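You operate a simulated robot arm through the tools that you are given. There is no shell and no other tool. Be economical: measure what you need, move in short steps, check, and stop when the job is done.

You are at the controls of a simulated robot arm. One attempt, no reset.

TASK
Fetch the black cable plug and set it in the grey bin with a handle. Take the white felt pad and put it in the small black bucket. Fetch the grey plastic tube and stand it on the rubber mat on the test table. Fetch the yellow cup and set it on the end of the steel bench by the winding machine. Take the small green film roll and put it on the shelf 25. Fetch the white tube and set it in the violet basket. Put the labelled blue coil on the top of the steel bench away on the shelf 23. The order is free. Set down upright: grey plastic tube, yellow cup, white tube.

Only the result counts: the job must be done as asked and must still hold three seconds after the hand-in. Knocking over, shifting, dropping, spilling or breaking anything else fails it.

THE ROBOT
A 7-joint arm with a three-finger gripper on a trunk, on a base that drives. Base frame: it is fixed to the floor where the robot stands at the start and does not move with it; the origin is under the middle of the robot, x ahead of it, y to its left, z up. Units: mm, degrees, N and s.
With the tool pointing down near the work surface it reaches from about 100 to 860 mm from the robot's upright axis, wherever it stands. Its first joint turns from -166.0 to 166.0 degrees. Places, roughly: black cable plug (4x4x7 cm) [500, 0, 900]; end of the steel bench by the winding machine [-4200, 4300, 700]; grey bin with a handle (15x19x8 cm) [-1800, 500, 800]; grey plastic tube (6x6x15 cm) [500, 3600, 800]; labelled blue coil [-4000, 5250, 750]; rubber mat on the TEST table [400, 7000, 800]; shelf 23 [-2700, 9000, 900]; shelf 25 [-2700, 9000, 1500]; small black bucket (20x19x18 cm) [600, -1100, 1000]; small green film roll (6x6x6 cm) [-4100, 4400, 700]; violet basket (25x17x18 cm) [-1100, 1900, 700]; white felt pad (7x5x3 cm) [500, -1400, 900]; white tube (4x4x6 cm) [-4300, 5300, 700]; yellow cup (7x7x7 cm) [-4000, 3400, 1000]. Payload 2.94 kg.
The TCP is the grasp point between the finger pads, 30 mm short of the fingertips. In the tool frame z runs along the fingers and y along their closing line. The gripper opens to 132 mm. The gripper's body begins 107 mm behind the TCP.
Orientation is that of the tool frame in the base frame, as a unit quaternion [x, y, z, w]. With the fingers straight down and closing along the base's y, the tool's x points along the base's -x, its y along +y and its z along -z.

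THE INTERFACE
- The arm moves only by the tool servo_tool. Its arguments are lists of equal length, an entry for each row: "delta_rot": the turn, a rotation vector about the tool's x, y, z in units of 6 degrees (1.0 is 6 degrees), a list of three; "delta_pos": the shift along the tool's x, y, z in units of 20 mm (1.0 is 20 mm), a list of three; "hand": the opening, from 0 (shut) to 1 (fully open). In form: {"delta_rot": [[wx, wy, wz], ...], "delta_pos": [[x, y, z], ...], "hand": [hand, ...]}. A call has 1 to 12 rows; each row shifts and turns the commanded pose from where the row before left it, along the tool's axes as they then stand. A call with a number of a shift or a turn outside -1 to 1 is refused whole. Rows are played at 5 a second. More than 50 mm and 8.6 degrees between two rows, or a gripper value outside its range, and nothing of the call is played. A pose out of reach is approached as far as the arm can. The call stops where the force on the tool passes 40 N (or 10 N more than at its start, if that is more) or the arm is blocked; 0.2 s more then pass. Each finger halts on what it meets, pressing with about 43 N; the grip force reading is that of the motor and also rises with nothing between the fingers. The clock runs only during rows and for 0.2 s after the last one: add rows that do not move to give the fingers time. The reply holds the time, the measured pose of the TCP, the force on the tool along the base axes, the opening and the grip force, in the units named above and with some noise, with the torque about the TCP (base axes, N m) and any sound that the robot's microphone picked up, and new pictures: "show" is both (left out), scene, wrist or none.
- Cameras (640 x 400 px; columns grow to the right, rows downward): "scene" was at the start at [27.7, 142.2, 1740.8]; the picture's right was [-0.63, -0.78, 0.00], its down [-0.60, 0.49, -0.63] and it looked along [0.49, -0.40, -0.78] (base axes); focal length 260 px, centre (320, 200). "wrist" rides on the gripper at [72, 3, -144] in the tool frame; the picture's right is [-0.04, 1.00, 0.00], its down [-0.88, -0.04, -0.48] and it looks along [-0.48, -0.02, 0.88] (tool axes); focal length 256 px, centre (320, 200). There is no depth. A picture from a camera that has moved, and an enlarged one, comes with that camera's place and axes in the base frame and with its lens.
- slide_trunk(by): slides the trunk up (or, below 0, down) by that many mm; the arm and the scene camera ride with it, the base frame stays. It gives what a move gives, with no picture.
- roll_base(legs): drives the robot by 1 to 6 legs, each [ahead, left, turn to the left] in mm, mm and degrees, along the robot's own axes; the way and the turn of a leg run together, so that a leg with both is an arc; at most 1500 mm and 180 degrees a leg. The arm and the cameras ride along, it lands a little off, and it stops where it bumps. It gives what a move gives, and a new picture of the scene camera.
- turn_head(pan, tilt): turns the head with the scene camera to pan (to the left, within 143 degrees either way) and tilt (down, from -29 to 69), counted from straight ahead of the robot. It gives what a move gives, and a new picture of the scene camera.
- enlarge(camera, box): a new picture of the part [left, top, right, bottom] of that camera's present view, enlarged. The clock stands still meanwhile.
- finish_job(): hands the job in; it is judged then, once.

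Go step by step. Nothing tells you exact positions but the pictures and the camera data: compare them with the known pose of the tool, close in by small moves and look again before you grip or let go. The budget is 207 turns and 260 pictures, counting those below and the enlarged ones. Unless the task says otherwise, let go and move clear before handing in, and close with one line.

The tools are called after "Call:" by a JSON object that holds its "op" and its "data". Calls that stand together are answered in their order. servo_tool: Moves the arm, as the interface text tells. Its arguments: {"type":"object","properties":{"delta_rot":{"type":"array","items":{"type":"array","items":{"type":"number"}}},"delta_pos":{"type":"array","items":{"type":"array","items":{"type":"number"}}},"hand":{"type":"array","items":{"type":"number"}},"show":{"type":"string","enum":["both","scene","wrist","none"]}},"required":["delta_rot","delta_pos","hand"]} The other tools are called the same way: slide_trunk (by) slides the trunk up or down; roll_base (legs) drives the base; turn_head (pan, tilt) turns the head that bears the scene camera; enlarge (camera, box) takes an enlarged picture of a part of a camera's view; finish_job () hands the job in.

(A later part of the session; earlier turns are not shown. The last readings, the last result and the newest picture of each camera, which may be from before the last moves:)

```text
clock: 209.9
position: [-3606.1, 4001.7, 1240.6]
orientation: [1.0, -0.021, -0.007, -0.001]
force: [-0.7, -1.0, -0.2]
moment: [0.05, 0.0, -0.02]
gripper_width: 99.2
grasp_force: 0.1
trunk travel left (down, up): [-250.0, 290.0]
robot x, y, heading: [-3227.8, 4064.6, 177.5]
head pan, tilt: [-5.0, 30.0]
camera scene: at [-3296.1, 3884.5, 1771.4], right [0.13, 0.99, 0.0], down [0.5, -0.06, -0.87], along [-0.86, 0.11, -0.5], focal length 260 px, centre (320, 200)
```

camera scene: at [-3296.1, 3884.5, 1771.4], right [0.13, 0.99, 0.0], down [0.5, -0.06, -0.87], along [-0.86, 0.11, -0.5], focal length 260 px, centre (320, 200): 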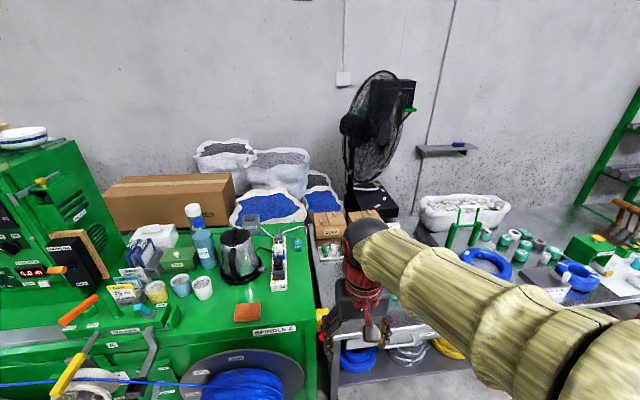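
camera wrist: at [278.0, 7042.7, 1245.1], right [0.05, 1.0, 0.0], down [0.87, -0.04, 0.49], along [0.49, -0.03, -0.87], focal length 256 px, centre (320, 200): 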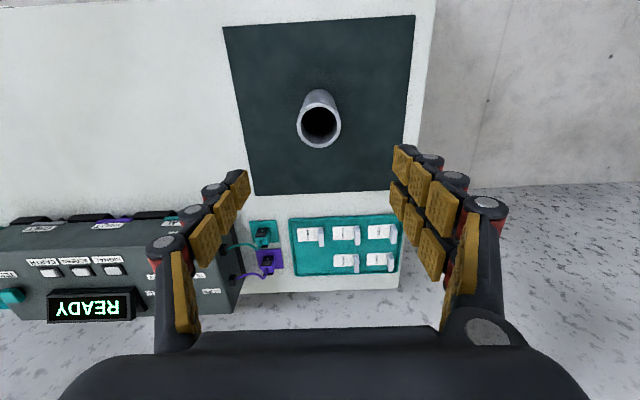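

I see the yellow cup on the green winding machine near [-4035,3373,1000]. I move to about [-3430,3560] to reach it.

Call:
{"op": "roll_base", "data": {"legs": [[200, 480, 2.5]]}}

Call:
{"op": "turn_head", "data": {"pan": 10, "tilt": 45}}

Call:
{"op": "enlarge", "data": {"camera": "wrist", "box": [0, 0, 640, 400]}}

```text
clock: 212.9
position: [-3814.0, 3510.9, 1239.7]
orientation: [1.0, -0.001, -0.007, -0.001]
force: [-0.5, -0.5, 0.6]
moment: [0.0, -0.01, 0.03]
gripper_width: 99.0
grasp_force: 0.0
trunk travel left (down, up): [-250.0, 290.0]
robot x, y, heading: [-3435.5, 3591.7, 179.9]
head pan, tilt: [-5.0, 30.0]
camera scene: at [-3500.6, 3406.8, 1771.3], right [0.09, 1.0, 0.0], down [0.5, -0.04, -0.87], along [-0.86, 0.08, -0.5], focal length 260 px, centre (320, 200)
```

scene: 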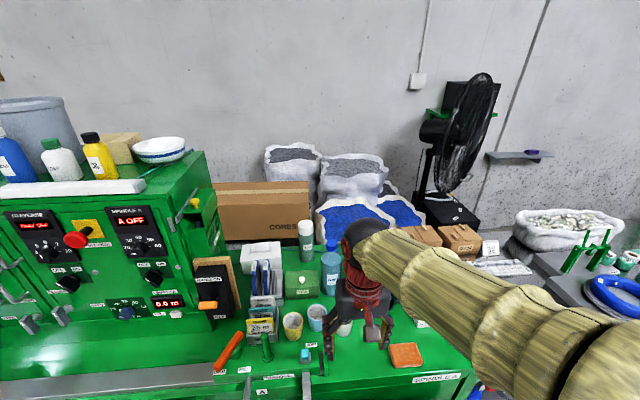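

```text
clock: 213.7
position: [-3814.2, 3512.6, 1240.9]
orientation: [1.0, 0.0, -0.006, -0.001]
force: [-0.4, 0.0, 0.4]
moment: [-0.01, 0.02, -0.04]
gripper_width: 98.9
grasp_force: 0.1
trunk travel left (down, up): [-250.0, 290.0]
robot x, y, heading: [-3436.9, 3588.3, 179.6]
head pan, tilt: [10.0, 45.0]
camera scene: at [-3490.5, 3385.3, 1748.9], right [-0.17, 0.99, 0.0], down [0.7, 0.12, -0.71], along [-0.7, -0.12, -0.71], focal length 260 px, centre (320, 200)
```

scene: 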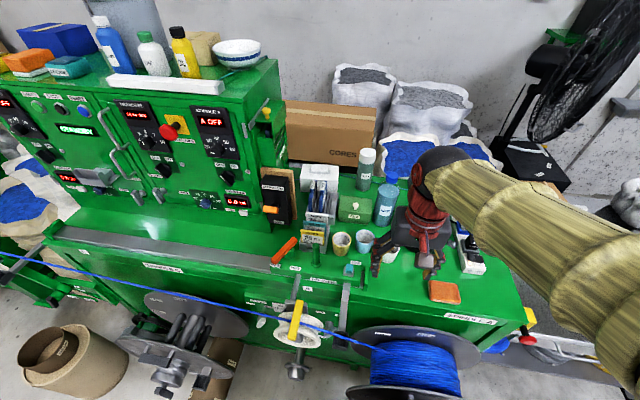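

```text
1.00 times, centred on (320, 200) of wrist (not enlarged: the box is as wide or as high as the picture)
camera zoom: at [-3739.1, 3508.0, 1383.3], right [-0.05, -1.0, 0.0], down [-0.87, 0.04, 0.49], along [-0.49, 0.02, -0.87], focal length 256 px, centre (320, 200)
```

zoom: 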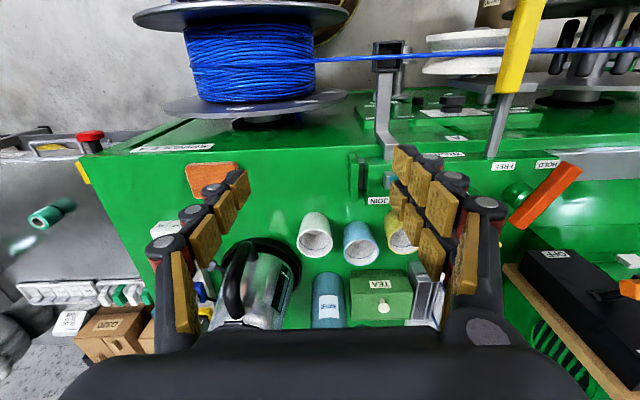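

The yellow cup stands close to a blue one; I enlarge to see the free directions.

Call:
{"op": "enlarge", "data": {"camera": "scene", "box": [250, 160, 470, 320]}}

Call:
{"op": "enlarge", "data": {"camera": "wrist", "box": [280, 100, 560, 330]}}

```text
2.50 times, centred on (360, 240) of scene
camera zoom: at [-3490.5, 3385.3, 1748.9], right [-0.17, 0.99, 0.0], down [0.7, 0.12, -0.71], along [-0.7, -0.12, -0.71], focal length 649 px, centre (220, 100)
```

zoom: 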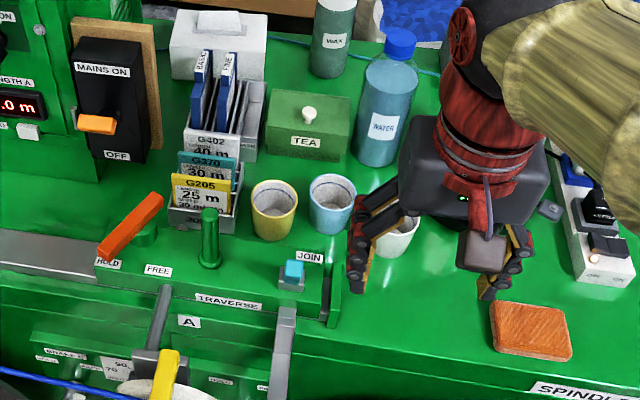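

```text
1.74 times, centred on (420, 215) of wrist
camera zoom: at [-3739.1, 3508.0, 1383.3], right [-0.05, -1.0, 0.0], down [-0.87, 0.04, 0.49], along [-0.49, 0.02, -0.87], focal length 445 px, centre (146, 174)
```

zoom: 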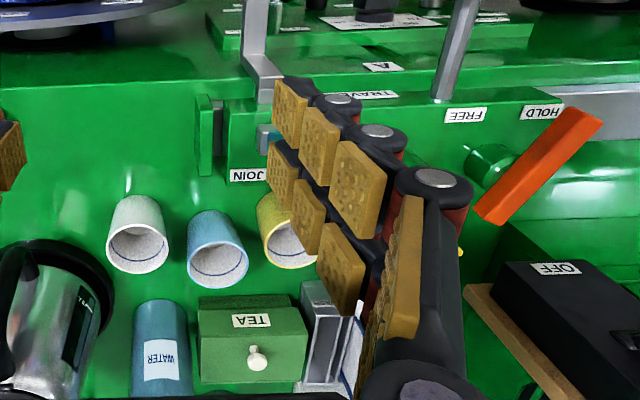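

The cup gap to the blue one is narrow, so I'll turn the gripper 90° and grip along x. First move over the yellow cup at about [-4035,3369].

Call:
{"op": "servo_tool", "data": {"delta_rot": [[0, 0, 0], [0, 0, 0], [0, 0, 0], [0, 0, 0], [0, 0, 0], [0, 0, 0], [0, 0, 0], [0, 0, 0], [0, 0, 0], [0, 0, 0], [0, 0, 0]], "delta_pos": [[-1, 0.65, 0], [-1, 0.65, 0], [-1, 0.65, 0], [-1, 0.65, 0], [-1, 0.65, 0], [-1, 0.65, 0], [-1, 0.65, 0], [-1, 0.65, 0], [-1, 0.65, 0], [-1, 0.65, 0], [-1, 0.65, 0]], "hand": [0.75, 0.75, 0.75, 0.75, 0.75, 0.75, 0.75, 0.75, 0.75, 0.75, 0.75], "show": "none"}}

Call:
{"op": "servo_tool", "data": {"delta_rot": [[0, 0, -1], [0, 0, -1], [0, 0, -1], [0, 0, -1], [0, 0, -1], [0, 0, -1], [0, 0, -1], [0, 0, -1], [0, 0, -1], [0, 0, -1], [0, 0, -1], [0, 0, -1]], "delta_pos": [[0, 0, 0], [0, 0, 0], [0, 0, 0], [0, 0, 0], [0, 0, 0], [0, 0, 0], [0, 0, 0], [0, 0, 0], [0, 0, 0], [0, 0, 0], [0, 0, 0], [0, 0, 0]], "hand": [0.75, 0.75, 0.75, 0.75, 0.75, 0.75, 0.75, 0.75, 0.75, 0.75, 0.75, 0.75], "show": "none"}}

Call:
{"op": "servo_tool", "data": {"delta_rot": [[0, 0, -1], [0, 0, -1], [0, 0, -1], [0, 0, 0], [0, 0, 0], [0, 0, 0]], "delta_pos": [[0, 0, 0], [0, 0, 0], [0, 0, 0], [0, 0, 1], [0, 0, 1], [0, 0, 1]], "hand": [0.75, 0.75, 0.75, 0.75, 0.75, 0.75], "show": "both"}}

```text
clock: 216.1
position: [-4035.1, 3370.7, 1242.8]
orientation: [1.0, -0.002, -0.006, -0.002]
force: [-0.2, 0.8, 0.1]
moment: [0.01, 0.02, -0.03]
gripper_width: 98.7
grasp_force: 0.1
trunk travel left (down, up): [-250.0, 290.0]
robot x, y, heading: [-3441.8, 3587.7, 180.0]
head pan, tilt: [10.0, 45.0]
```

```text
clock: 218.7
position: [-4034.2, 3369.1, 1243.9]
orientation: [0.809, 0.588, -0.004, -0.004]
force: [-0.3, 0.0, -0.3]
moment: [0.02, 0.02, -0.02]
gripper_width: 99.0
grasp_force: 0.2
trunk travel left (down, up): [-250.0, 290.0]
robot x, y, heading: [-3437.7, 3589.4, 179.8]
head pan, tilt: [10.0, 45.0]
```

```text
clock: 220.1
position: [-4033.3, 3370.5, 1183.7]
orientation: [0.707, 0.707, -0.003, -0.005]
force: [-0.8, -0.4, 0.5]
moment: [-0.01, -0.02, 0.0]
gripper_width: 99.0
grasp_force: 0.1
trunk travel left (down, up): [-250.0, 290.0]
robot x, y, heading: [-3439.4, 3590.3, 179.6]
head pan, tilt: [10.0, 45.0]
camera scene: at [-3491.0, 3385.0, 1748.7], right [-0.17, 0.99, 0.0], down [0.7, 0.12, -0.71], along [-0.7, -0.12, -0.71], focal length 260 px, centre (320, 200)
camera wrist: at [-4028.7, 3441.3, 1326.7], right [1.0, -0.05, -0.01], down [-0.03, -0.88, 0.47], along [-0.03, -0.47, -0.88], focal length 256 px, centre (320, 200)
```

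scene: 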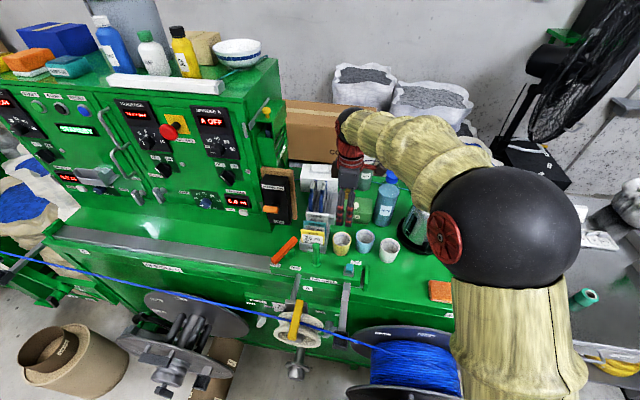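
wrist: 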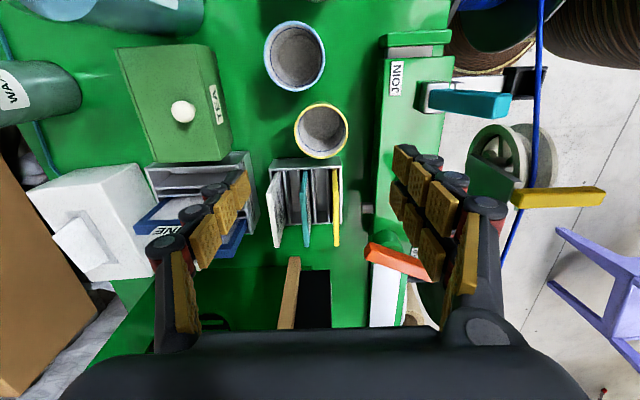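

Cup centred exactly under the tool. I narrow the opening slightly and lower.

Call:
{"op": "servo_tool", "data": {"delta_rot": [[0, 0, 0], [0, 0, 0], [0, 0, 0], [0, 0, 0], [0, 0, 0], [0, 0, 0], [0, 0, 0], [0, 0, 0], [0, 0, 0], [0, 0, 0]], "delta_pos": [[0, 0, 0.6], [0, 0, 1], [0, 0, 1], [0, 0, 1], [0, 0, 1], [0, 0, 1], [0, 0, 1], [0, 0, 1], [0, 0, 1], [0, 0, 0.7]], "hand": [0.65, 0.65, 0.65, 0.65, 0.65, 0.65, 0.65, 0.65, 0.65, 0.65], "show": "wrist"}}

```text
clock: 222.3
position: [-4036.7, 3370.6, 997.6]
orientation: [0.709, 0.705, -0.004, -0.005]
force: [-0.6, 0.2, 0.0]
moment: [-0.03, -0.03, 0.03]
gripper_width: 85.8
grasp_force: 0.0
trunk travel left (down, up): [-250.0, 290.0]
robot x, y, heading: [-3437.7, 3588.6, 179.9]
head pan, tilt: [10.0, 45.0]
camera wrist: at [-4030.3, 3442.1, 1140.6], right [1.0, -0.05, -0.01], down [-0.03, -0.88, 0.47], along [-0.03, -0.47, -0.88], focal length 256 px, centre (320, 200)
```

wrist: 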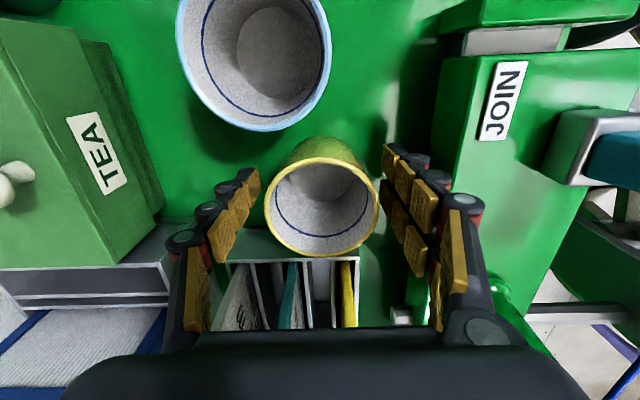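

Cup is between the fingers. Lower a bit, grip, and lift gently.

Call:
{"op": "servo_tool", "data": {"delta_rot": [[0, 0, 0], [0, 0, 0], [0, 0, 0], [0, 0, 0], [0, 0, 0], [0, 0, 0]], "delta_pos": [[0, 0, 0.5], [0, 0, 0], [0, 0, 0], [0, 0, 0], [0, 0, 0], [0, 0, 0]], "hand": [0.65, 0.55, 0.45, 0.4, 0.4, 0.4], "show": "none"}}

Call:
{"op": "servo_tool", "data": {"delta_rot": [[0, 0, 0], [0, 0, 0], [0, 0, 0], [0, 0, 0], [0, 0, 0], [0, 0, 0]], "delta_pos": [[0, 0, -0.2], [0, 0, -0.3], [0, 0, -0.5], [0, 0, -0.7], [0, 0, -1], [0, 0, -1]], "hand": [0.4, 0.4, 0.4, 0.4, 0.4, 0.4], "show": "wrist"}}

```text
clock: 223.7
position: [-4036.9, 3370.2, 988.2]
orientation: [0.707, 0.707, -0.003, -0.005]
force: [-0.9, 0.3, -0.5]
moment: [-0.02, -0.01, 0.01]
gripper_width: 61.2
grasp_force: 43.0
trunk travel left (down, up): [-250.0, 290.0]
robot x, y, heading: [-3439.7, 3586.8, 179.9]
head pan, tilt: [10.0, 45.0]
```

```text
clock: 225.1
position: [-4036.4, 3370.5, 1059.8]
orientation: [0.708, 0.706, -0.004, -0.004]
force: [0.1, 0.8, -1.6]
moment: [0.0, 0.0, 0.01]
gripper_width: 61.1
grasp_force: 42.5
trunk travel left (down, up): [-250.0, 290.0]
robot x, y, heading: [-3437.8, 3590.1, 179.5]
head pan, tilt: [10.0, 45.0]
camera wrist: at [-4030.0, 3441.5, 1202.3], right [1.0, -0.05, -0.01], down [-0.03, -0.88, 0.47], along [-0.03, -0.47, -0.88], focal length 256 px, centre (320, 200)
```

wrist: 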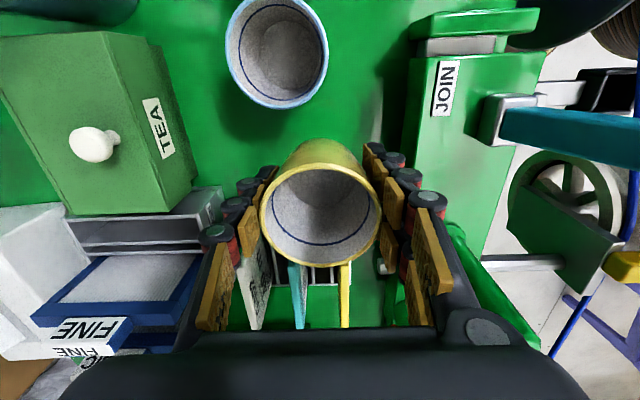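

Cup held. I raise, retract, and drive 550 mm toward the bench end.

Call:
{"op": "servo_tool", "data": {"delta_rot": [[0, 0, 0], [0, 0, 0], [0, 0, 0], [0, 0, 0], [0, 0, 0], [0, 0, 0], [0, 0, 0], [0, 0, 0], [0, 0, 0], [0, 0, 0], [0, 0, 0], [0, 0, 0]], "delta_pos": [[0, 0, -1], [0, 0, -1], [0, 0, -1], [0, 0, -1], [0, 0, -1], [0, 0, -1], [0, 0, -1], [0, 1, -1], [0, 1, -1], [0, 1, 0], [0, 1, 0], [0, 1, 0]], "hand": [0.4, 0.4, 0.4, 0.4, 0.4, 0.4, 0.4, 0.4, 0.4, 0.4, 0.4, 0.4], "show": "none"}}

Call:
{"op": "roll_base", "data": {"legs": [[0, -750, 0]]}}

Call:
{"op": "turn_head", "data": {"pan": 20, "tilt": 50}}

```text
clock: 227.7
position: [-3935.1, 3370.8, 1239.9]
orientation: [0.708, 0.706, -0.005, -0.005]
force: [0.3, -0.4, -1.2]
moment: [0.02, -0.03, 0.02]
gripper_width: 61.0
grasp_force: 43.1
trunk travel left (down, up): [-250.0, 290.0]
robot x, y, heading: [-3435.5, 3592.4, 180.0]
head pan, tilt: [10.0, 45.0]
```

```text
clock: 231.8
position: [-3932.0, 4122.2, 1239.5]
orientation: [0.707, 0.707, -0.004, -0.006]
force: [-0.5, 0.3, -0.9]
moment: [-0.01, -0.01, 0.02]
gripper_width: 61.0
grasp_force: 43.2
trunk travel left (down, up): [-250.0, 290.0]
robot x, y, heading: [-3440.2, 4345.2, 179.8]
head pan, tilt: [10.0, 45.0]
camera scene: at [-3488.9, 4138.0, 1748.8], right [-0.17, 0.98, 0.0], down [0.7, 0.12, -0.71], along [-0.7, -0.12, -0.71], focal length 260 px, centre (320, 200)
```

scene: 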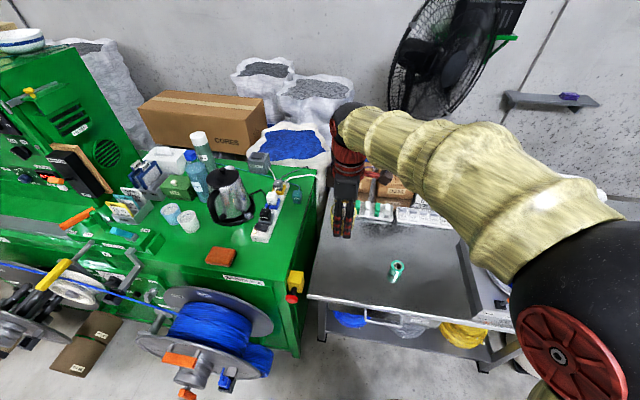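

```text
clock: 232.5
position: [-3932.8, 4122.3, 1238.8]
orientation: [0.707, 0.707, -0.003, -0.005]
force: [0.8, 0.1, -1.5]
moment: [-0.01, -0.02, -0.03]
gripper_width: 60.9
grasp_force: 43.1
trunk travel left (down, up): [-250.0, 290.0]
robot x, y, heading: [-3434.2, 4343.3, 180.1]
head pan, tilt: [20.0, 50.0]
camera scene: at [-3481.2, 4125.5, 1741.9], right [-0.34, 0.94, 0.0], down [0.72, 0.26, -0.64], along [-0.6, -0.22, -0.77], focal length 260 px, centre (320, 200)
```

scene: 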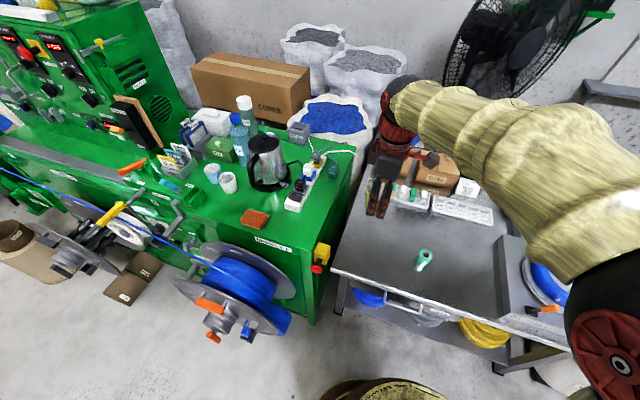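

The bench end corner is near [-3940,4009], the green film roll near [-4107,4358]. I'll set the cup at about [-4175,4225].

Call:
{"op": "servo_tool", "data": {"delta_rot": [[0, 0, 0], [0, 0, 0], [0, 0, 0], [0, 0, 0], [0, 0, 0], [0, 0, 0], [0, 0, 0], [0, 0, 0], [0, 0, 0], [0, 0, 0], [0, 0, 0], [0, 0, 0]], "delta_pos": [[0.45, -1, 0.5], [0.45, -1, 0.5], [0.45, -1, 0.5], [0.45, -1, 0.5], [0.45, -1, 0.5], [0.45, -1, 0.5], [0.45, -1, 0.5], [0.45, -1, 0.5], [0.45, -1, 0.5], [0.45, -1, 0.5], [0.45, -1, 0.5], [0.45, -1, 0.5]], "hand": [0.4, 0.4, 0.4, 0.4, 0.4, 0.4, 0.4, 0.4, 0.4, 0.4, 0.4, 0.4], "show": "both"}}

```text
clock: 235.1
position: [-4177.0, 4230.4, 1121.5]
orientation: [0.707, 0.707, -0.004, -0.005]
force: [-0.6, 0.1, -1.3]
moment: [0.0, -0.03, 0.02]
gripper_width: 60.6
grasp_force: 43.3
trunk travel left (down, up): [-250.0, 290.0]
robot x, y, heading: [-3437.5, 4344.3, 179.8]
head pan, tilt: [20.0, 50.0]
camera scene: at [-3482.2, 4125.7, 1741.8], right [-0.34, 0.94, 0.0], down [0.72, 0.26, -0.64], along [-0.6, -0.22, -0.77], focal length 260 px, centre (320, 200)
camera wrist: at [-4169.7, 4300.8, 1265.0], right [1.0, -0.04, -0.01], down [-0.03, -0.88, 0.47], along [-0.03, -0.47, -0.88], focal length 256 px, centre (320, 200)
```

scene: 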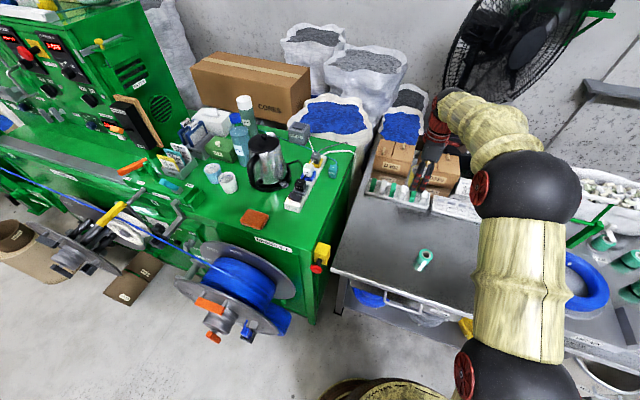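
wrist: 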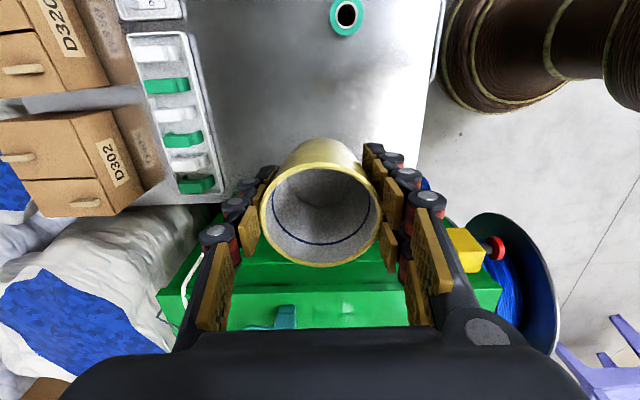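

The bench surface below is free. I lower the cup.

Call:
{"op": "servo_tool", "data": {"delta_rot": [[0, 0, 0], [0, 0, 0], [0, 0, 0], [0, 0, 0], [0, 0, 0], [0, 0, 0], [0, 0, 0], [0, 0, 0], [0, 0, 0], [0, 0, 0], [0, 0, 0], [0, 0, 0]], "delta_pos": [[0, 0, 1], [0, 0, 1], [0, 0, 1], [0, 0, 1], [0, 0, 1], [0, 0, 1], [0, 0, 1], [0, 0, 1], [0, 0, 1], [0, 0, 1], [0, 0, 1], [0, 0, 1]], "hand": [0.4, 0.4, 0.4, 0.4, 0.4, 0.4, 0.4, 0.4, 0.4, 0.4, 0.4, 0.4], "show": "wrist"}}

```text
clock: 237.7
position: [-4177.6, 4229.9, 881.6]
orientation: [0.707, 0.707, -0.004, -0.005]
force: [-0.4, -0.1, -0.7]
moment: [-0.01, -0.04, -0.02]
gripper_width: 60.8
grasp_force: 43.1
trunk travel left (down, up): [-250.0, 290.0]
robot x, y, heading: [-3435.8, 4338.8, 180.1]
head pan, tilt: [20.0, 50.0]
camera wrist: at [-4171.5, 4301.6, 1024.7], right [1.0, -0.04, -0.01], down [-0.03, -0.88, 0.47], along [-0.03, -0.47, -0.88], focal length 256 px, centre (320, 200)
```

wrist: 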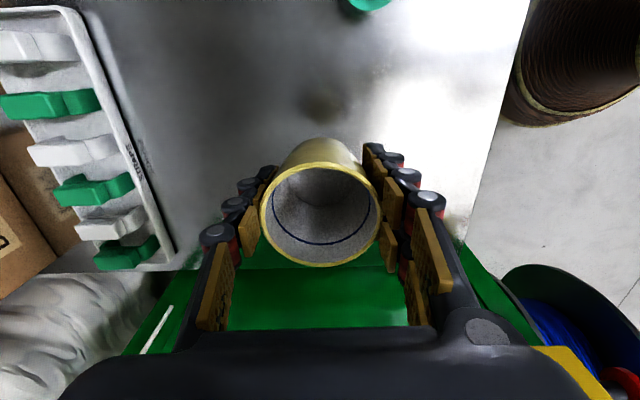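

Continue down slowly to contact.

Call:
{"op": "servo_tool", "data": {"delta_rot": [[0, 0, 0], [0, 0, 0], [0, 0, 0], [0, 0, 0], [0, 0, 0], [0, 0, 0], [0, 0, 0], [0, 0, 0], [0, 0, 0], [0, 0, 0], [0, 0, 0], [0, 0, 0]], "delta_pos": [[0, 0, 0.9], [0, 0, 0.9], [0, 0, 0.8], [0, 0, 0.4], [0, 0, 0.3], [0, 0, 0.2], [0, 0, 0.2], [0, 0, 0.2], [0, 0, 0.2], [0, 0, 0.2], [0, 0, 0.2], [0, 0, 0.2]], "hand": [0.4, 0.4, 0.4, 0.4, 0.4, 0.4, 0.4, 0.4, 0.4, 0.4, 0.4, 0.4], "show": "wrist"}}

```text
clock: 240.3
position: [-4179.2, 4232.0, 788.5]
orientation: [0.707, 0.707, -0.004, -0.005]
force: [0.1, 0.1, -1.9]
moment: [0.01, -0.03, 0.02]
gripper_width: 60.5
grasp_force: 43.0
trunk travel left (down, up): [-250.0, 290.0]
robot x, y, heading: [-3434.7, 4344.5, 180.0]
head pan, tilt: [20.0, 50.0]
camera wrist: at [-4173.6, 4303.5, 931.7], right [1.0, -0.04, -0.01], down [-0.03, -0.88, 0.47], along [-0.03, -0.47, -0.88], focal length 256 px, centre (320, 200)
```

wrist: 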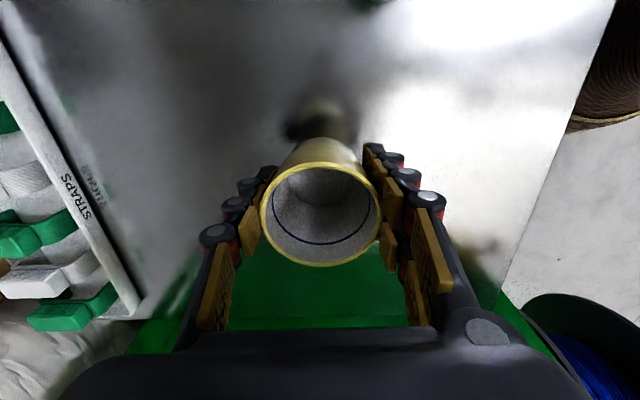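

No contact yet; the reflection shows a small gap remains. Continue.

Call:
{"op": "servo_tool", "data": {"delta_rot": [[0, 0, 0], [0, 0, 0], [0, 0, 0], [0, 0, 0], [0, 0, 0], [0, 0, 0], [0, 0, 0], [0, 0, 0], [0, 0, 0], [0, 0, 0], [0, 0, 0], [0, 0, 0]], "delta_pos": [[0, 0, 0.2], [0, 0, 0.2], [0, 0, 0.2], [0, 0, 0.2], [0, 0, 0.2], [0, 0, 0.2], [0, 0, 0.2], [0, 0, 0.2], [0, 0, 0.2], [0, 0, 0.2], [0, 0, 0.2], [0, 0, 0.2]], "hand": [0.4, 0.4, 0.4, 0.4, 0.4, 0.4, 0.4, 0.4, 0.4, 0.4, 0.4, 0.4], "show": "wrist"}}

```text
clock: 242.9
position: [-4180.7, 4231.8, 739.3]
orientation: [0.707, 0.707, -0.004, -0.006]
force: [0.2, 0.4, -0.1]
moment: [0.02, 0.0, 0.03]
gripper_width: 60.3
grasp_force: 43.0
trunk travel left (down, up): [-250.0, 290.0]
robot x, y, heading: [-3435.2, 4343.3, 179.8]
head pan, tilt: [20.0, 50.0]
camera wrist: at [-4174.6, 4303.5, 883.5], right [1.0, -0.04, -0.01], down [-0.03, -0.88, 0.47], along [-0.03, -0.47, -0.88], focal length 256 px, centre (320, 200)
```

wrist: 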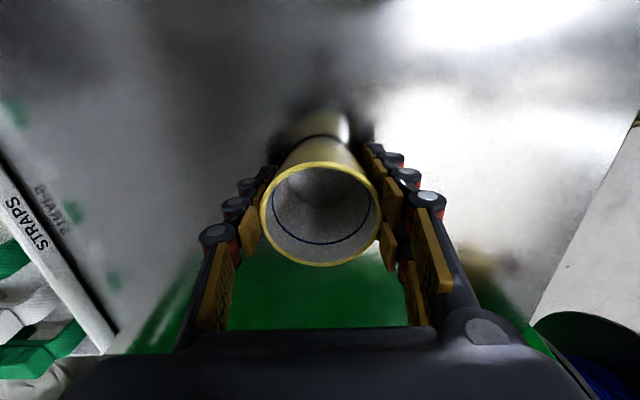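

The cup meets its reflection; a couple more mm for firm contact.

Call:
{"op": "servo_tool", "data": {"delta_rot": [[0, 0, 0], [0, 0, 0], [0, 0, 0]], "delta_pos": [[0, 0, 0.1], [0, 0, 0.1], [0, 0, 0]], "hand": [0.4, 0.4, 0.4], "show": "none"}}

```text
clock: 243.7
position: [-4180.5, 4230.5, 738.3]
orientation: [0.707, 0.707, -0.004, -0.005]
force: [1.8, 1.1, 7.5]
moment: [0.16, -0.21, -0.05]
gripper_width: 60.4
grasp_force: 42.5
trunk travel left (down, up): [-250.0, 290.0]
robot x, y, heading: [-3439.2, 4341.8, 179.9]
head pan, tilt: [20.0, 50.0]
```

Firm contact. Release and rise.

Call:
{"op": "servo_tool", "data": {"delta_rot": [[0, 0, 0], [0, 0, 0], [0, 0, 0], [0, 0, 0], [0, 0, 0]], "delta_pos": [[0, 0, -0.1], [0, 0, 0], [0, 0, 0], [0, 0, 0], [0, 0, 0]], "hand": [0.5, 0.6, 0.7, 0.7, 0.7], "show": "none"}}

Call:
{"op": "servo_tool", "data": {"delta_rot": [[0, 0, 0], [0, 0, 0], [0, 0, 0], [0, 0, 0], [0, 0, 0], [0, 0, 0], [0, 0, 0], [0, 0, 0], [0, 0, 0], [0, 0, 0], [0, 0, 0], [0, 0, 0]], "delta_pos": [[0, 0, -0.5], [0, 0, -0.8], [0, 0, -1], [0, 0, -1], [0, 0, -1], [0, 0, -1], [0, 0, -1], [0, 0, -1], [0, 0, -1], [0, 0, -1], [0, 0, -1], [0, 0, -1]], "hand": [0.7, 0.7, 0.7, 0.7, 0.7, 0.7, 0.7, 0.7, 0.7, 0.7, 0.7, 0.7], "show": "both"}}

```text
clock: 244.9
position: [-4179.1, 4232.4, 738.1]
orientation: [0.707, 0.707, -0.003, -0.005]
force: [0.1, 0.6, 1.1]
moment: [-0.03, -0.04, 0.0]
gripper_width: 92.5
grasp_force: 0.1
trunk travel left (down, up): [-250.0, 290.0]
robot x, y, heading: [-3438.1, 4341.7, 179.8]
head pan, tilt: [20.0, 50.0]
```

```text
clock: 247.5
position: [-4177.1, 4230.8, 966.8]
orientation: [0.707, 0.707, -0.004, -0.005]
force: [0.1, -0.5, 0.5]
moment: [0.01, -0.01, 0.03]
gripper_width: 92.7
grasp_force: 0.1
trunk travel left (down, up): [-250.0, 290.0]
robot x, y, heading: [-3437.9, 4340.8, 180.0]
head pan, tilt: [20.0, 50.0]
camera scene: at [-3481.2, 4125.6, 1741.9], right [-0.34, 0.94, 0.0], down [0.72, 0.26, -0.64], along [-0.6, -0.22, -0.77], focal length 260 px, centre (320, 200)
camera wrist: at [-4171.5, 4300.8, 1109.5], right [1.0, -0.04, -0.01], down [-0.03, -0.88, 0.47], along [-0.03, -0.47, -0.88], focal length 256 px, centre (320, 200)
```

scene: 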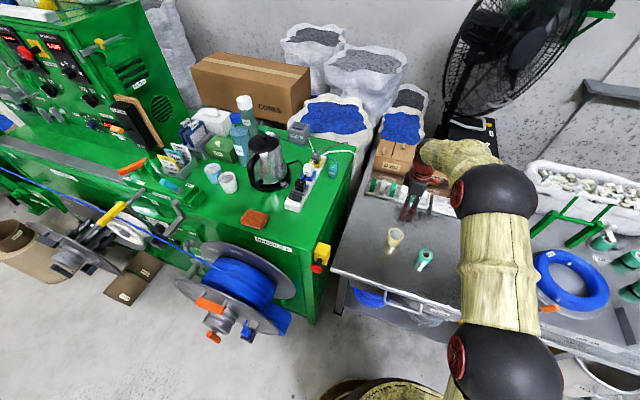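
wrist: 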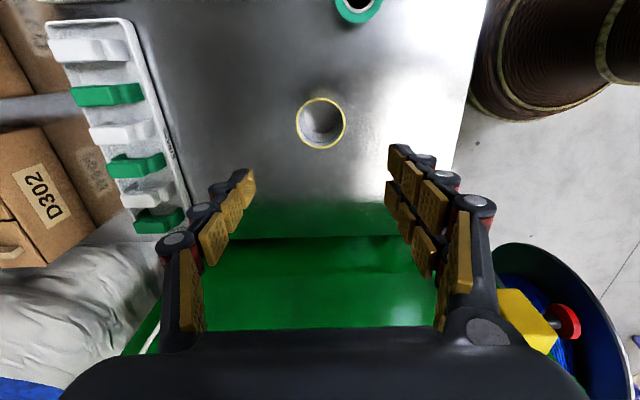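

Cup stands on the bench end. Now the green film roll at about [-4126,4365]; I move above it.

Call:
{"op": "servo_tool", "data": {"delta_rot": [[0, 0, 0], [0, 0, 0], [0, 0, 0], [0, 0, 0], [0, 0, 0], [0, 0, 0], [0, 0, 0], [0, 0, 0]], "delta_pos": [[0.85, 0.32, 0], [0.85, 0.32, 0], [0.85, 0.32, 0], [0.85, 0.32, 0], [0.85, 0.32, 0], [0.85, 0.32, 0], [0.85, 0.32, 0], [0.85, 0.32, 0.5]], "hand": [0.7, 0.7, 0.7, 0.7, 0.7, 0.7, 0.7, 0.7], "show": "wrist"}}

```text
clock: 249.3
position: [-4125.3, 4367.9, 953.5]
orientation: [0.707, 0.708, -0.004, -0.005]
force: [0.2, -0.3, 0.4]
moment: [0.03, 0.01, -0.02]
gripper_width: 92.4
grasp_force: 0.1
trunk travel left (down, up): [-250.0, 290.0]
robot x, y, heading: [-3434.9, 4340.4, 179.9]
head pan, tilt: [20.0, 50.0]
camera wrist: at [-4119.6, 4440.0, 1096.5], right [1.0, -0.04, -0.01], down [-0.03, -0.88, 0.47], along [-0.03, -0.47, -0.88], focal length 256 px, centre (320, 200)
```

wrist: 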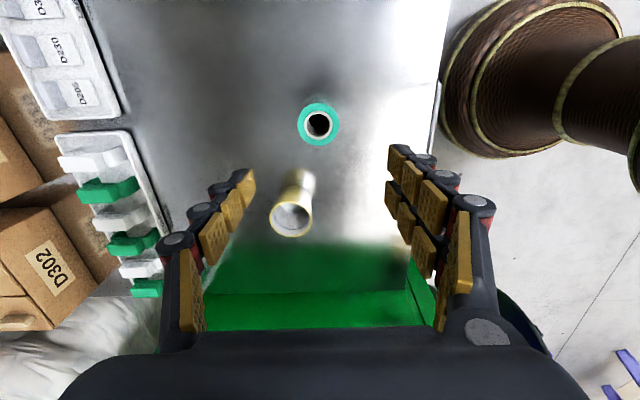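

Roll is centred; I descend to z≈733 and grip.

Call:
{"op": "servo_tool", "data": {"delta_rot": [[0, 0, 0], [0, 0, 0], [0, 0, 0], [0, 0, 0], [0, 0, 0], [0, 0, 0], [0, 0, 0], [0, 0, 0], [0, 0, 0], [0, 0, 0], [0, 0, 0], [0, 0, 0]], "delta_pos": [[0.15, -0.2, 1], [0, 0, 1], [0, 0, 1], [0, 0, 1], [0, 0, 1], [0, 0, 1], [0, 0, 1], [0, 0, 1], [0, 0, 1], [0, 0, 1], [0, 0, 0.7], [0, 0, 0.3]], "hand": [0.7, 0.7, 0.7, 0.7, 0.7, 0.7, 0.7, 0.7, 0.7, 0.7, 0.7, 0.7], "show": "wrist"}}

Call:
{"op": "servo_tool", "data": {"delta_rot": [[0, 0, 0], [0, 0, 0], [0, 0, 0], [0, 0, 0], [0, 0, 0], [0, 0, 0]], "delta_pos": [[0, 0, 0], [0, 0, 0], [0, 0, 0], [0, 0, 0], [0, 0, 0], [0, 0, 0]], "hand": [0.6, 0.5, 0.4, 0.3, 0.3, 0.3], "show": "none"}}

Call:
{"op": "servo_tool", "data": {"delta_rot": [[0, 0, 0], [0, 0, 0], [0, 0, 0], [0, 0, 0], [0, 0, 0], [0, 0, 0], [0, 0, 0], [0, 0, 0], [0, 0, 0], [0, 0, 0], [0, 0, 0], [0, 0, 0]], "delta_pos": [[0, 0, -0.2], [0, 0, -0.3], [0, 0, -0.5], [0, 0, -0.8], [0, 0, -1], [0, 0, -1], [0, 0, -1], [0, 0, -1], [0, 0, -1], [0, 0, -1], [0, 0, -1], [0, 0, -1]], "hand": [0.3, 0.3, 0.3, 0.3, 0.3, 0.3, 0.3, 0.3, 0.3, 0.3, 0.3, 0.3], "show": "wrist"}}

```text
clock: 251.9
position: [-4132.3, 4371.4, 734.3]
orientation: [0.706, 0.708, -0.004, -0.005]
force: [0.8, -0.2, 0.8]
moment: [-0.01, 0.01, 0.0]
gripper_width: 92.4
grasp_force: 0.1
trunk travel left (down, up): [-250.0, 290.0]
robot x, y, heading: [-3436.0, 4339.5, 180.4]
head pan, tilt: [20.0, 50.0]
camera wrist: at [-4126.9, 4443.2, 877.8], right [1.0, -0.04, -0.01], down [-0.03, -0.88, 0.47], along [-0.03, -0.47, -0.88], focal length 256 px, centre (320, 200)
```

wrist: 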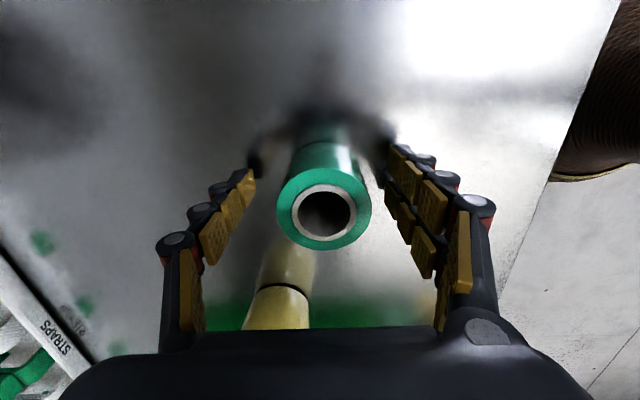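

```text
clock: 253.3
position: [-4132.9, 4370.9, 734.9]
orientation: [0.707, 0.707, -0.004, -0.005]
force: [0.7, -0.2, 1.1]
moment: [-0.01, -0.06, -0.02]
gripper_width: 53.1
grasp_force: 41.6
trunk travel left (down, up): [-250.0, 290.0]
robot x, y, heading: [-3437.8, 4344.9, 180.2]
head pan, tilt: [20.0, 50.0]
```

```text
clock: 255.9
position: [-4130.3, 4371.9, 928.1]
orientation: [0.707, 0.707, -0.003, -0.005]
force: [-0.4, 0.2, -1.1]
moment: [-0.02, 0.02, 0.05]
gripper_width: 52.7
grasp_force: 43.0
trunk travel left (down, up): [-250.0, 290.0]
robot x, y, heading: [-3436.4, 4342.6, 179.7]
head pan, tilt: [20.0, 50.0]
camera wrist: at [-4124.6, 4443.1, 1070.9], right [1.0, -0.04, -0.01], down [-0.03, -0.88, 0.47], along [-0.03, -0.47, -0.88], focal length 256 px, centre (320, 200)
```

wrist: 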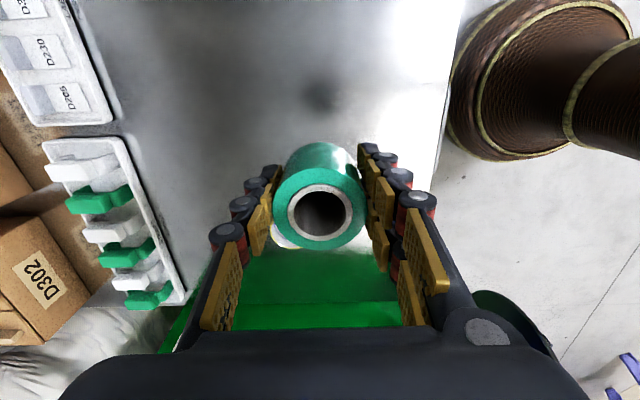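

Film roll held. I raise and retract, then turn toward +y in the lane between bench and blue rolls.

Call:
{"op": "servo_tool", "data": {"delta_rot": [[0, 0, 0], [0, 0, 0], [0, 0, 0], [0, 0, 0], [0, 0, 0], [0, 0, 0], [0, 0, 0], [0, 0, 0], [0, 0, 0], [0, 0, 0], [0, 0, 0], [0, 0, 0]], "delta_pos": [[0, 1, -1], [0, 1, -1], [0, 1, -1], [0, 1, -1], [0, 1, -1], [0, 1, -1], [0, 1, -1], [0, 1, -1], [0, 1, -1], [0, 1, -1], [0, 1, -1], [0, 1, -1]], "hand": [0.3, 0.3, 0.3, 0.3, 0.3, 0.3, 0.3, 0.3, 0.3, 0.3, 0.3, 0.3], "show": "none"}}

Call:
{"op": "roll_base", "data": {"legs": [[110, 0, 0], [0, 0, -90]]}}

Call:
{"op": "turn_head", "data": {"pan": 0, "tilt": 25}}

```text
clock: 258.5
position: [-3885.7, 4370.0, 1166.4]
orientation: [0.707, 0.707, -0.004, -0.005]
force: [-0.5, 0.0, -1.2]
moment: [0.02, 0.03, -0.01]
gripper_width: 52.9
grasp_force: 42.9
trunk travel left (down, up): [-250.0, 290.0]
robot x, y, heading: [-3435.0, 4343.9, 180.0]
head pan, tilt: [20.0, 50.0]
```

```text
clock: 263.4
position: [-3540.2, 4793.5, 1167.1]
orientation: [1.0, 0.023, 0.001, -0.007]
force: [0.5, 0.2, -1.7]
moment: [-0.02, -0.02, -0.02]
gripper_width: 52.8
grasp_force: 43.2
trunk travel left (down, up): [-250.0, 290.0]
robot x, y, heading: [-3549.6, 4345.0, 92.7]
head pan, tilt: [20.0, 50.0]
camera scene: at [-3765.7, 4374.3, 1741.9], right [0.92, 0.39, 0.0], down [0.3, -0.71, -0.64], along [-0.25, 0.59, -0.77], focal length 260 px, centre (320, 200)
```

scene: 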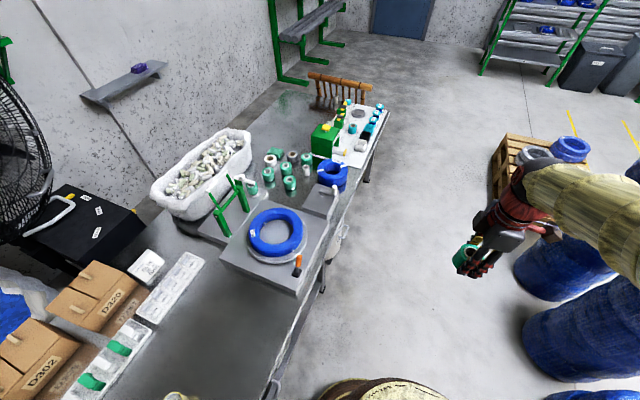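

```text
clock: 264.3
position: [-3540.5, 4793.4, 1167.7]
orientation: [1.0, 0.025, 0.001, -0.007]
force: [-0.3, 0.0, -1.1]
moment: [0.02, 0.01, -0.04]
gripper_width: 52.8
grasp_force: 42.6
trunk travel left (down, up): [-250.0, 290.0]
robot x, y, heading: [-3545.5, 4341.3, 92.9]
head pan, tilt: [0.0, 25.0]
camera scene: at [-3740.4, 4395.3, 1779.3], right [1.0, 0.05, 0.0], down [0.02, -0.42, -0.91], along [-0.05, 0.9, -0.42], focal length 260 px, centre (320, 200)
```

scene: 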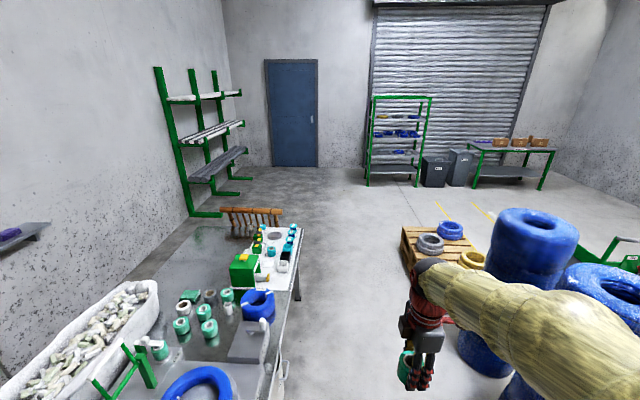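

The lane ahead is clear. I drive up to the shelf rack's front.

Call:
{"op": "roll_base", "data": {"legs": [[0, 0, -2.9], [1450, 0, 0], [1450, 0, 0]]}}

```text
clock: 278.7
position: [-3502.7, 7693.0, 1167.3]
orientation: [1.0, -0.008, 0.0, -0.006]
force: [0.7, -0.2, -1.6]
moment: [0.01, 0.03, -0.02]
gripper_width: 52.6
grasp_force: 43.1
trunk travel left (down, up): [-250.0, 290.0]
robot x, y, heading: [-3536.7, 7245.4, 89.4]
head pan, tilt: [0.0, 25.0]
camera scene: at [-3728.3, 7309.3, 1779.4], right [1.0, -0.02, 0.0], down [-0.01, -0.42, -0.91], along [0.02, 0.91, -0.42], focal length 260 px, centre (320, 200)
```

scene: 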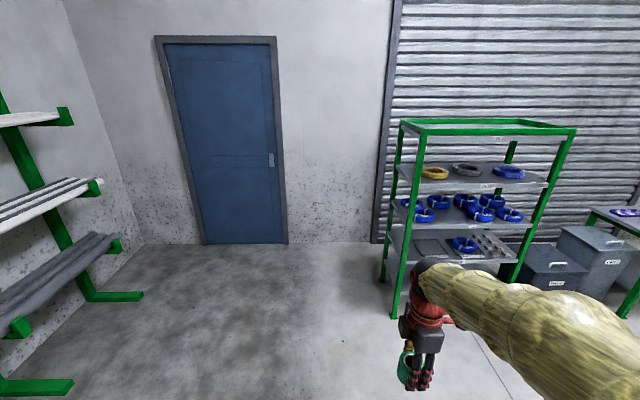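

Rack front is at y≈8850, x from -3070 to -2200. I advance and strafe in front of it.

Call:
{"op": "roll_base", "data": {"legs": [[650, 0, 0.6], [0, -900, 0]]}}

Call:
{"op": "turn_head", "data": {"pan": -15, "tilt": 20}}

Call:
{"op": "slide_trunk", "data": {"by": 285}}

Call:
{"op": "turn_head", "data": {"pan": -5, "tilt": 30}}

```text
clock: 286.7
position: [-2598.2, 8339.2, 1166.6]
orientation: [1.0, 0.006, 0.0, -0.007]
force: [0.5, -0.3, 0.0]
moment: [0.0, 0.0, 0.0]
gripper_width: 52.7
grasp_force: 43.1
trunk travel left (down, up): [-250.0, 290.0]
robot x, y, heading: [-2617.0, 7890.0, 90.8]
head pan, tilt: [0.0, 25.0]
camera scene: at [-2813.0, 7948.9, 1779.4], right [1.0, 0.01, 0.0], down [0.01, -0.42, -0.91], along [-0.01, 0.91, -0.42], focal length 260 px, centre (320, 200)
```

scene: 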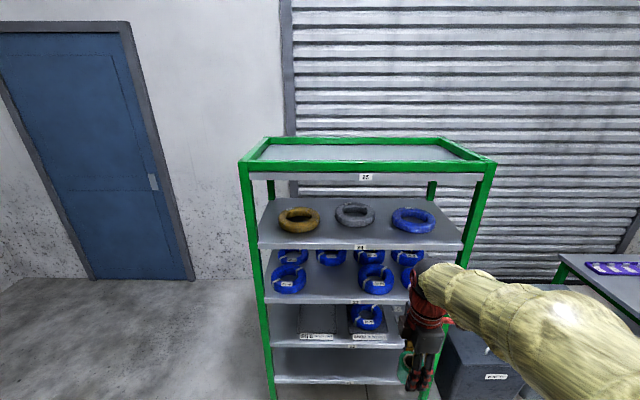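

```text
clock: 287.4
position: [-2599.0, 8338.9, 1167.3]
orientation: [1.0, 0.007, 0.0, -0.006]
force: [0.4, 0.4, -0.8]
moment: [-0.02, -0.02, -0.01]
gripper_width: 52.5
grasp_force: 42.7
trunk travel left (down, up): [-250.0, 290.0]
robot x, y, heading: [-2620.1, 7890.7, 90.9]
head pan, tilt: [-15.0, 20.0]
camera scene: at [-2789.2, 7947.1, 1787.4], right [0.97, -0.25, 0.0], down [-0.08, -0.33, -0.94], along [0.23, 0.91, -0.34], focal length 260 px, centre (320, 200)
```

scene: 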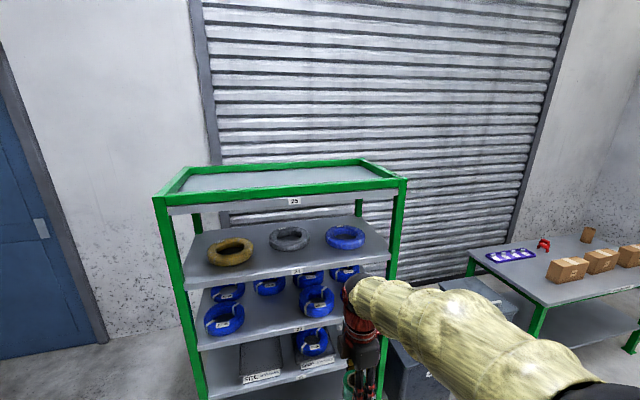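

```text
clock: 290.3
position: [-2599.2, 8339.5, 1451.1]
orientation: [1.0, 0.006, 0.001, -0.006]
force: [-0.5, -0.5, -0.3]
moment: [0.0, 0.01, 0.0]
gripper_width: 52.7
grasp_force: 43.0
trunk travel left (down, up): [-535.0, 5.0]
robot x, y, heading: [-2618.3, 7888.5, 90.6]
head pan, tilt: [-15.0, 20.0]
```

```text
clock: 291.0
position: [-2598.2, 8339.5, 1451.4]
orientation: [1.0, 0.007, 0.0, -0.006]
force: [0.5, 1.0, -1.6]
moment: [-0.01, -0.03, 0.02]
gripper_width: 52.7
grasp_force: 43.1
trunk travel left (down, up): [-535.0, 5.0]
robot x, y, heading: [-2623.4, 7889.4, 90.8]
head pan, tilt: [-5.0, 30.0]
camera scene: at [-2805.2, 7947.1, 2056.4], right [1.0, -0.07, 0.0], down [-0.04, -0.5, -0.87], along [0.06, 0.86, -0.5], focal length 260 px, centre (320, 200)
```

scene: 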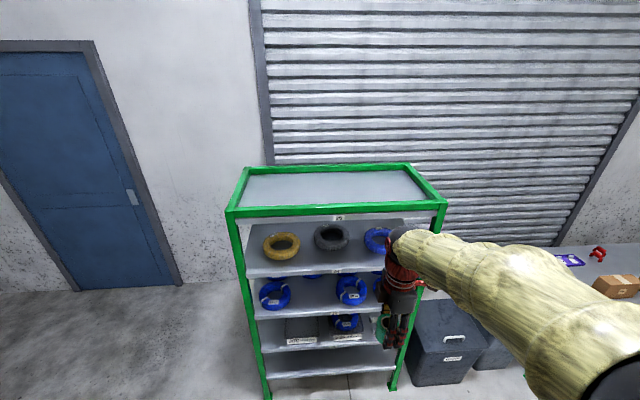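

Shelf 25's plate spans x -3110..-2205, y 8850..9300, rim ≈1490. I raise the tool first, then advance.

Call:
{"op": "servo_tool", "data": {"delta_rot": [[0, 0, 0], [0, 0, 0], [0, 0, 0], [0, 0, 0], [0, 0, 0], [0, 0, 0], [0, 0, 0], [0, 0, 0], [0, 0, 0], [0, 0, 0]], "delta_pos": [[0, 0, -1], [0, 0, -1], [0, 0, -1], [0, 0, -1], [0, 0, -1], [0, 0, -1], [0, 0, -1], [0, 0, -1], [0, 0, -1], [0, 0, -1]], "hand": [0.3, 0.3, 0.3, 0.3, 0.3, 0.3, 0.3, 0.3, 0.3, 0.3], "show": "none"}}

Call:
{"op": "roll_base", "data": {"legs": [[430, 0, 0]]}}

```text
clock: 293.2
position: [-2600.1, 8334.7, 1652.1]
orientation: [1.0, 0.007, 0.001, -0.006]
force: [-0.9, -0.5, -0.4]
moment: [0.01, -0.03, 0.04]
gripper_width: 52.5
grasp_force: 43.4
trunk travel left (down, up): [-535.0, 5.0]
robot x, y, heading: [-2618.8, 7884.8, 90.8]
head pan, tilt: [-5.0, 30.0]
```

```text
clock: 295.8
position: [-2598.4, 8752.5, 1649.8]
orientation: [1.0, 0.001, 0.0, -0.006]
force: [0.0, 0.5, -1.5]
moment: [-0.02, -0.01, 0.01]
gripper_width: 52.6
grasp_force: 43.4
trunk travel left (down, up): [-535.0, 5.0]
robot x, y, heading: [-2624.9, 8304.7, 90.1]
head pan, tilt: [-5.0, 30.0]
camera scene: at [-2807.9, 8366.6, 2056.3], right [1.0, -0.08, 0.0], down [-0.04, -0.5, -0.87], along [0.07, 0.86, -0.5], focal length 260 px, centre (320, 200)
```

scene: 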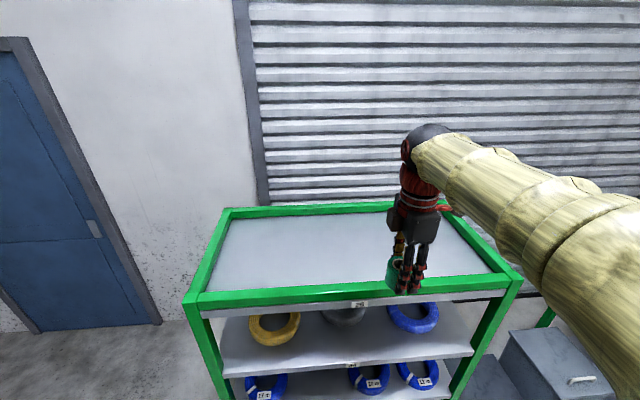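

I extend over the shelf plate to y≈8990.

Call:
{"op": "servo_tool", "data": {"delta_rot": [[0, 0, 0], [0, 0, 0], [0, 0, 0], [0, 0, 0], [0, 0, 0], [0, 0, 0], [0, 0, 0], [0, 0, 0], [0, 0, 0], [0, 0, 0], [0, 0, 0], [0, 0, 0]], "delta_pos": [[0, -1, 0], [0, -1, 0], [0, -1, 0], [0, -1, 0], [0, -1, 0], [0, -1, 0], [0, -1, 0], [0, -1, 0], [0, -1, 0], [0, -1, 0], [0, -1, 0], [0, -1, 0]], "hand": [0.3, 0.3, 0.3, 0.3, 0.3, 0.3, 0.3, 0.3, 0.3, 0.3, 0.3, 0.3], "show": "none"}}

Call:
{"op": "servo_tool", "data": {"delta_rot": [[0, 0, 0], [0, 0, 0], [0, 0, 0], [0, 0, 0], [0, 0, 0]], "delta_pos": [[0, 0, 1], [0, 0, 1], [0, 0, 1], [0, 0, 0.8], [0, 0, 0.5]], "hand": [0.3, 0.3, 0.3, 0.3, 0.3], "show": "both"}}

```text
clock: 298.4
position: [-2598.8, 8993.7, 1651.1]
orientation: [1.0, 0.001, 0.001, -0.004]
force: [0.1, -0.2, -0.8]
moment: [-0.03, -0.03, 0.02]
gripper_width: 52.8
grasp_force: 42.4
trunk travel left (down, up): [-535.0, 5.0]
robot x, y, heading: [-2625.9, 8307.4, 90.1]
head pan, tilt: [-5.0, 30.0]
```

```text
clock: 299.6
position: [-2597.5, 8992.3, 1565.5]
orientation: [1.0, 0.002, 0.002, -0.006]
force: [0.4, -0.7, -1.5]
moment: [0.01, 0.01, 0.0]
gripper_width: 52.7
grasp_force: 43.5
trunk travel left (down, up): [-535.0, 5.0]
robot x, y, heading: [-2623.9, 8309.8, 90.1]
head pan, tilt: [-5.0, 30.0]
camera scene: at [-2808.0, 8366.0, 2056.4], right [1.0, -0.08, 0.0], down [-0.04, -0.5, -0.87], along [0.07, 0.86, -0.5], focal length 260 px, centre (320, 200)
camera wrist: at [-2525.6, 8987.3, 1708.7], right [-0.04, -1.0, -0.01], down [-0.88, 0.03, 0.47], along [-0.47, 0.03, -0.88], focal length 256 px, centre (320, 200)
```

scene: 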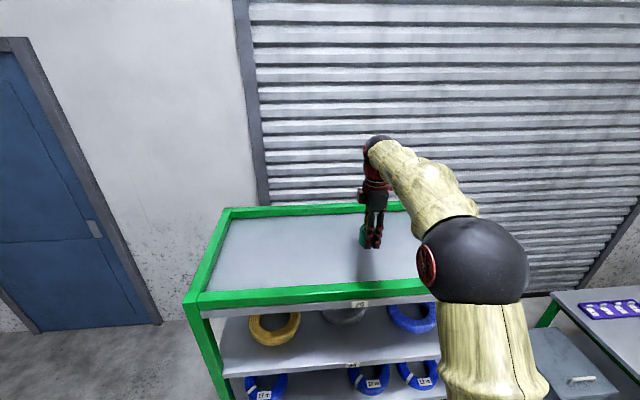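
wrist: 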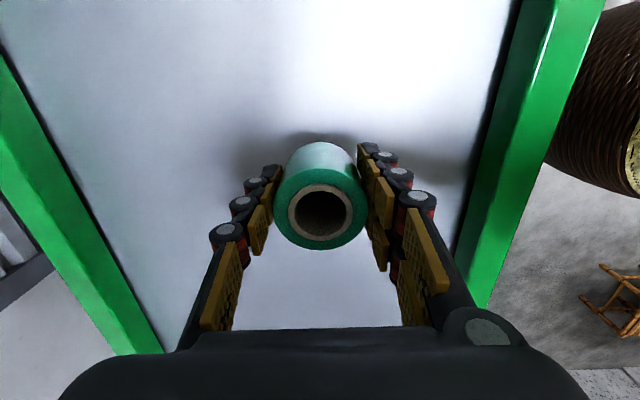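

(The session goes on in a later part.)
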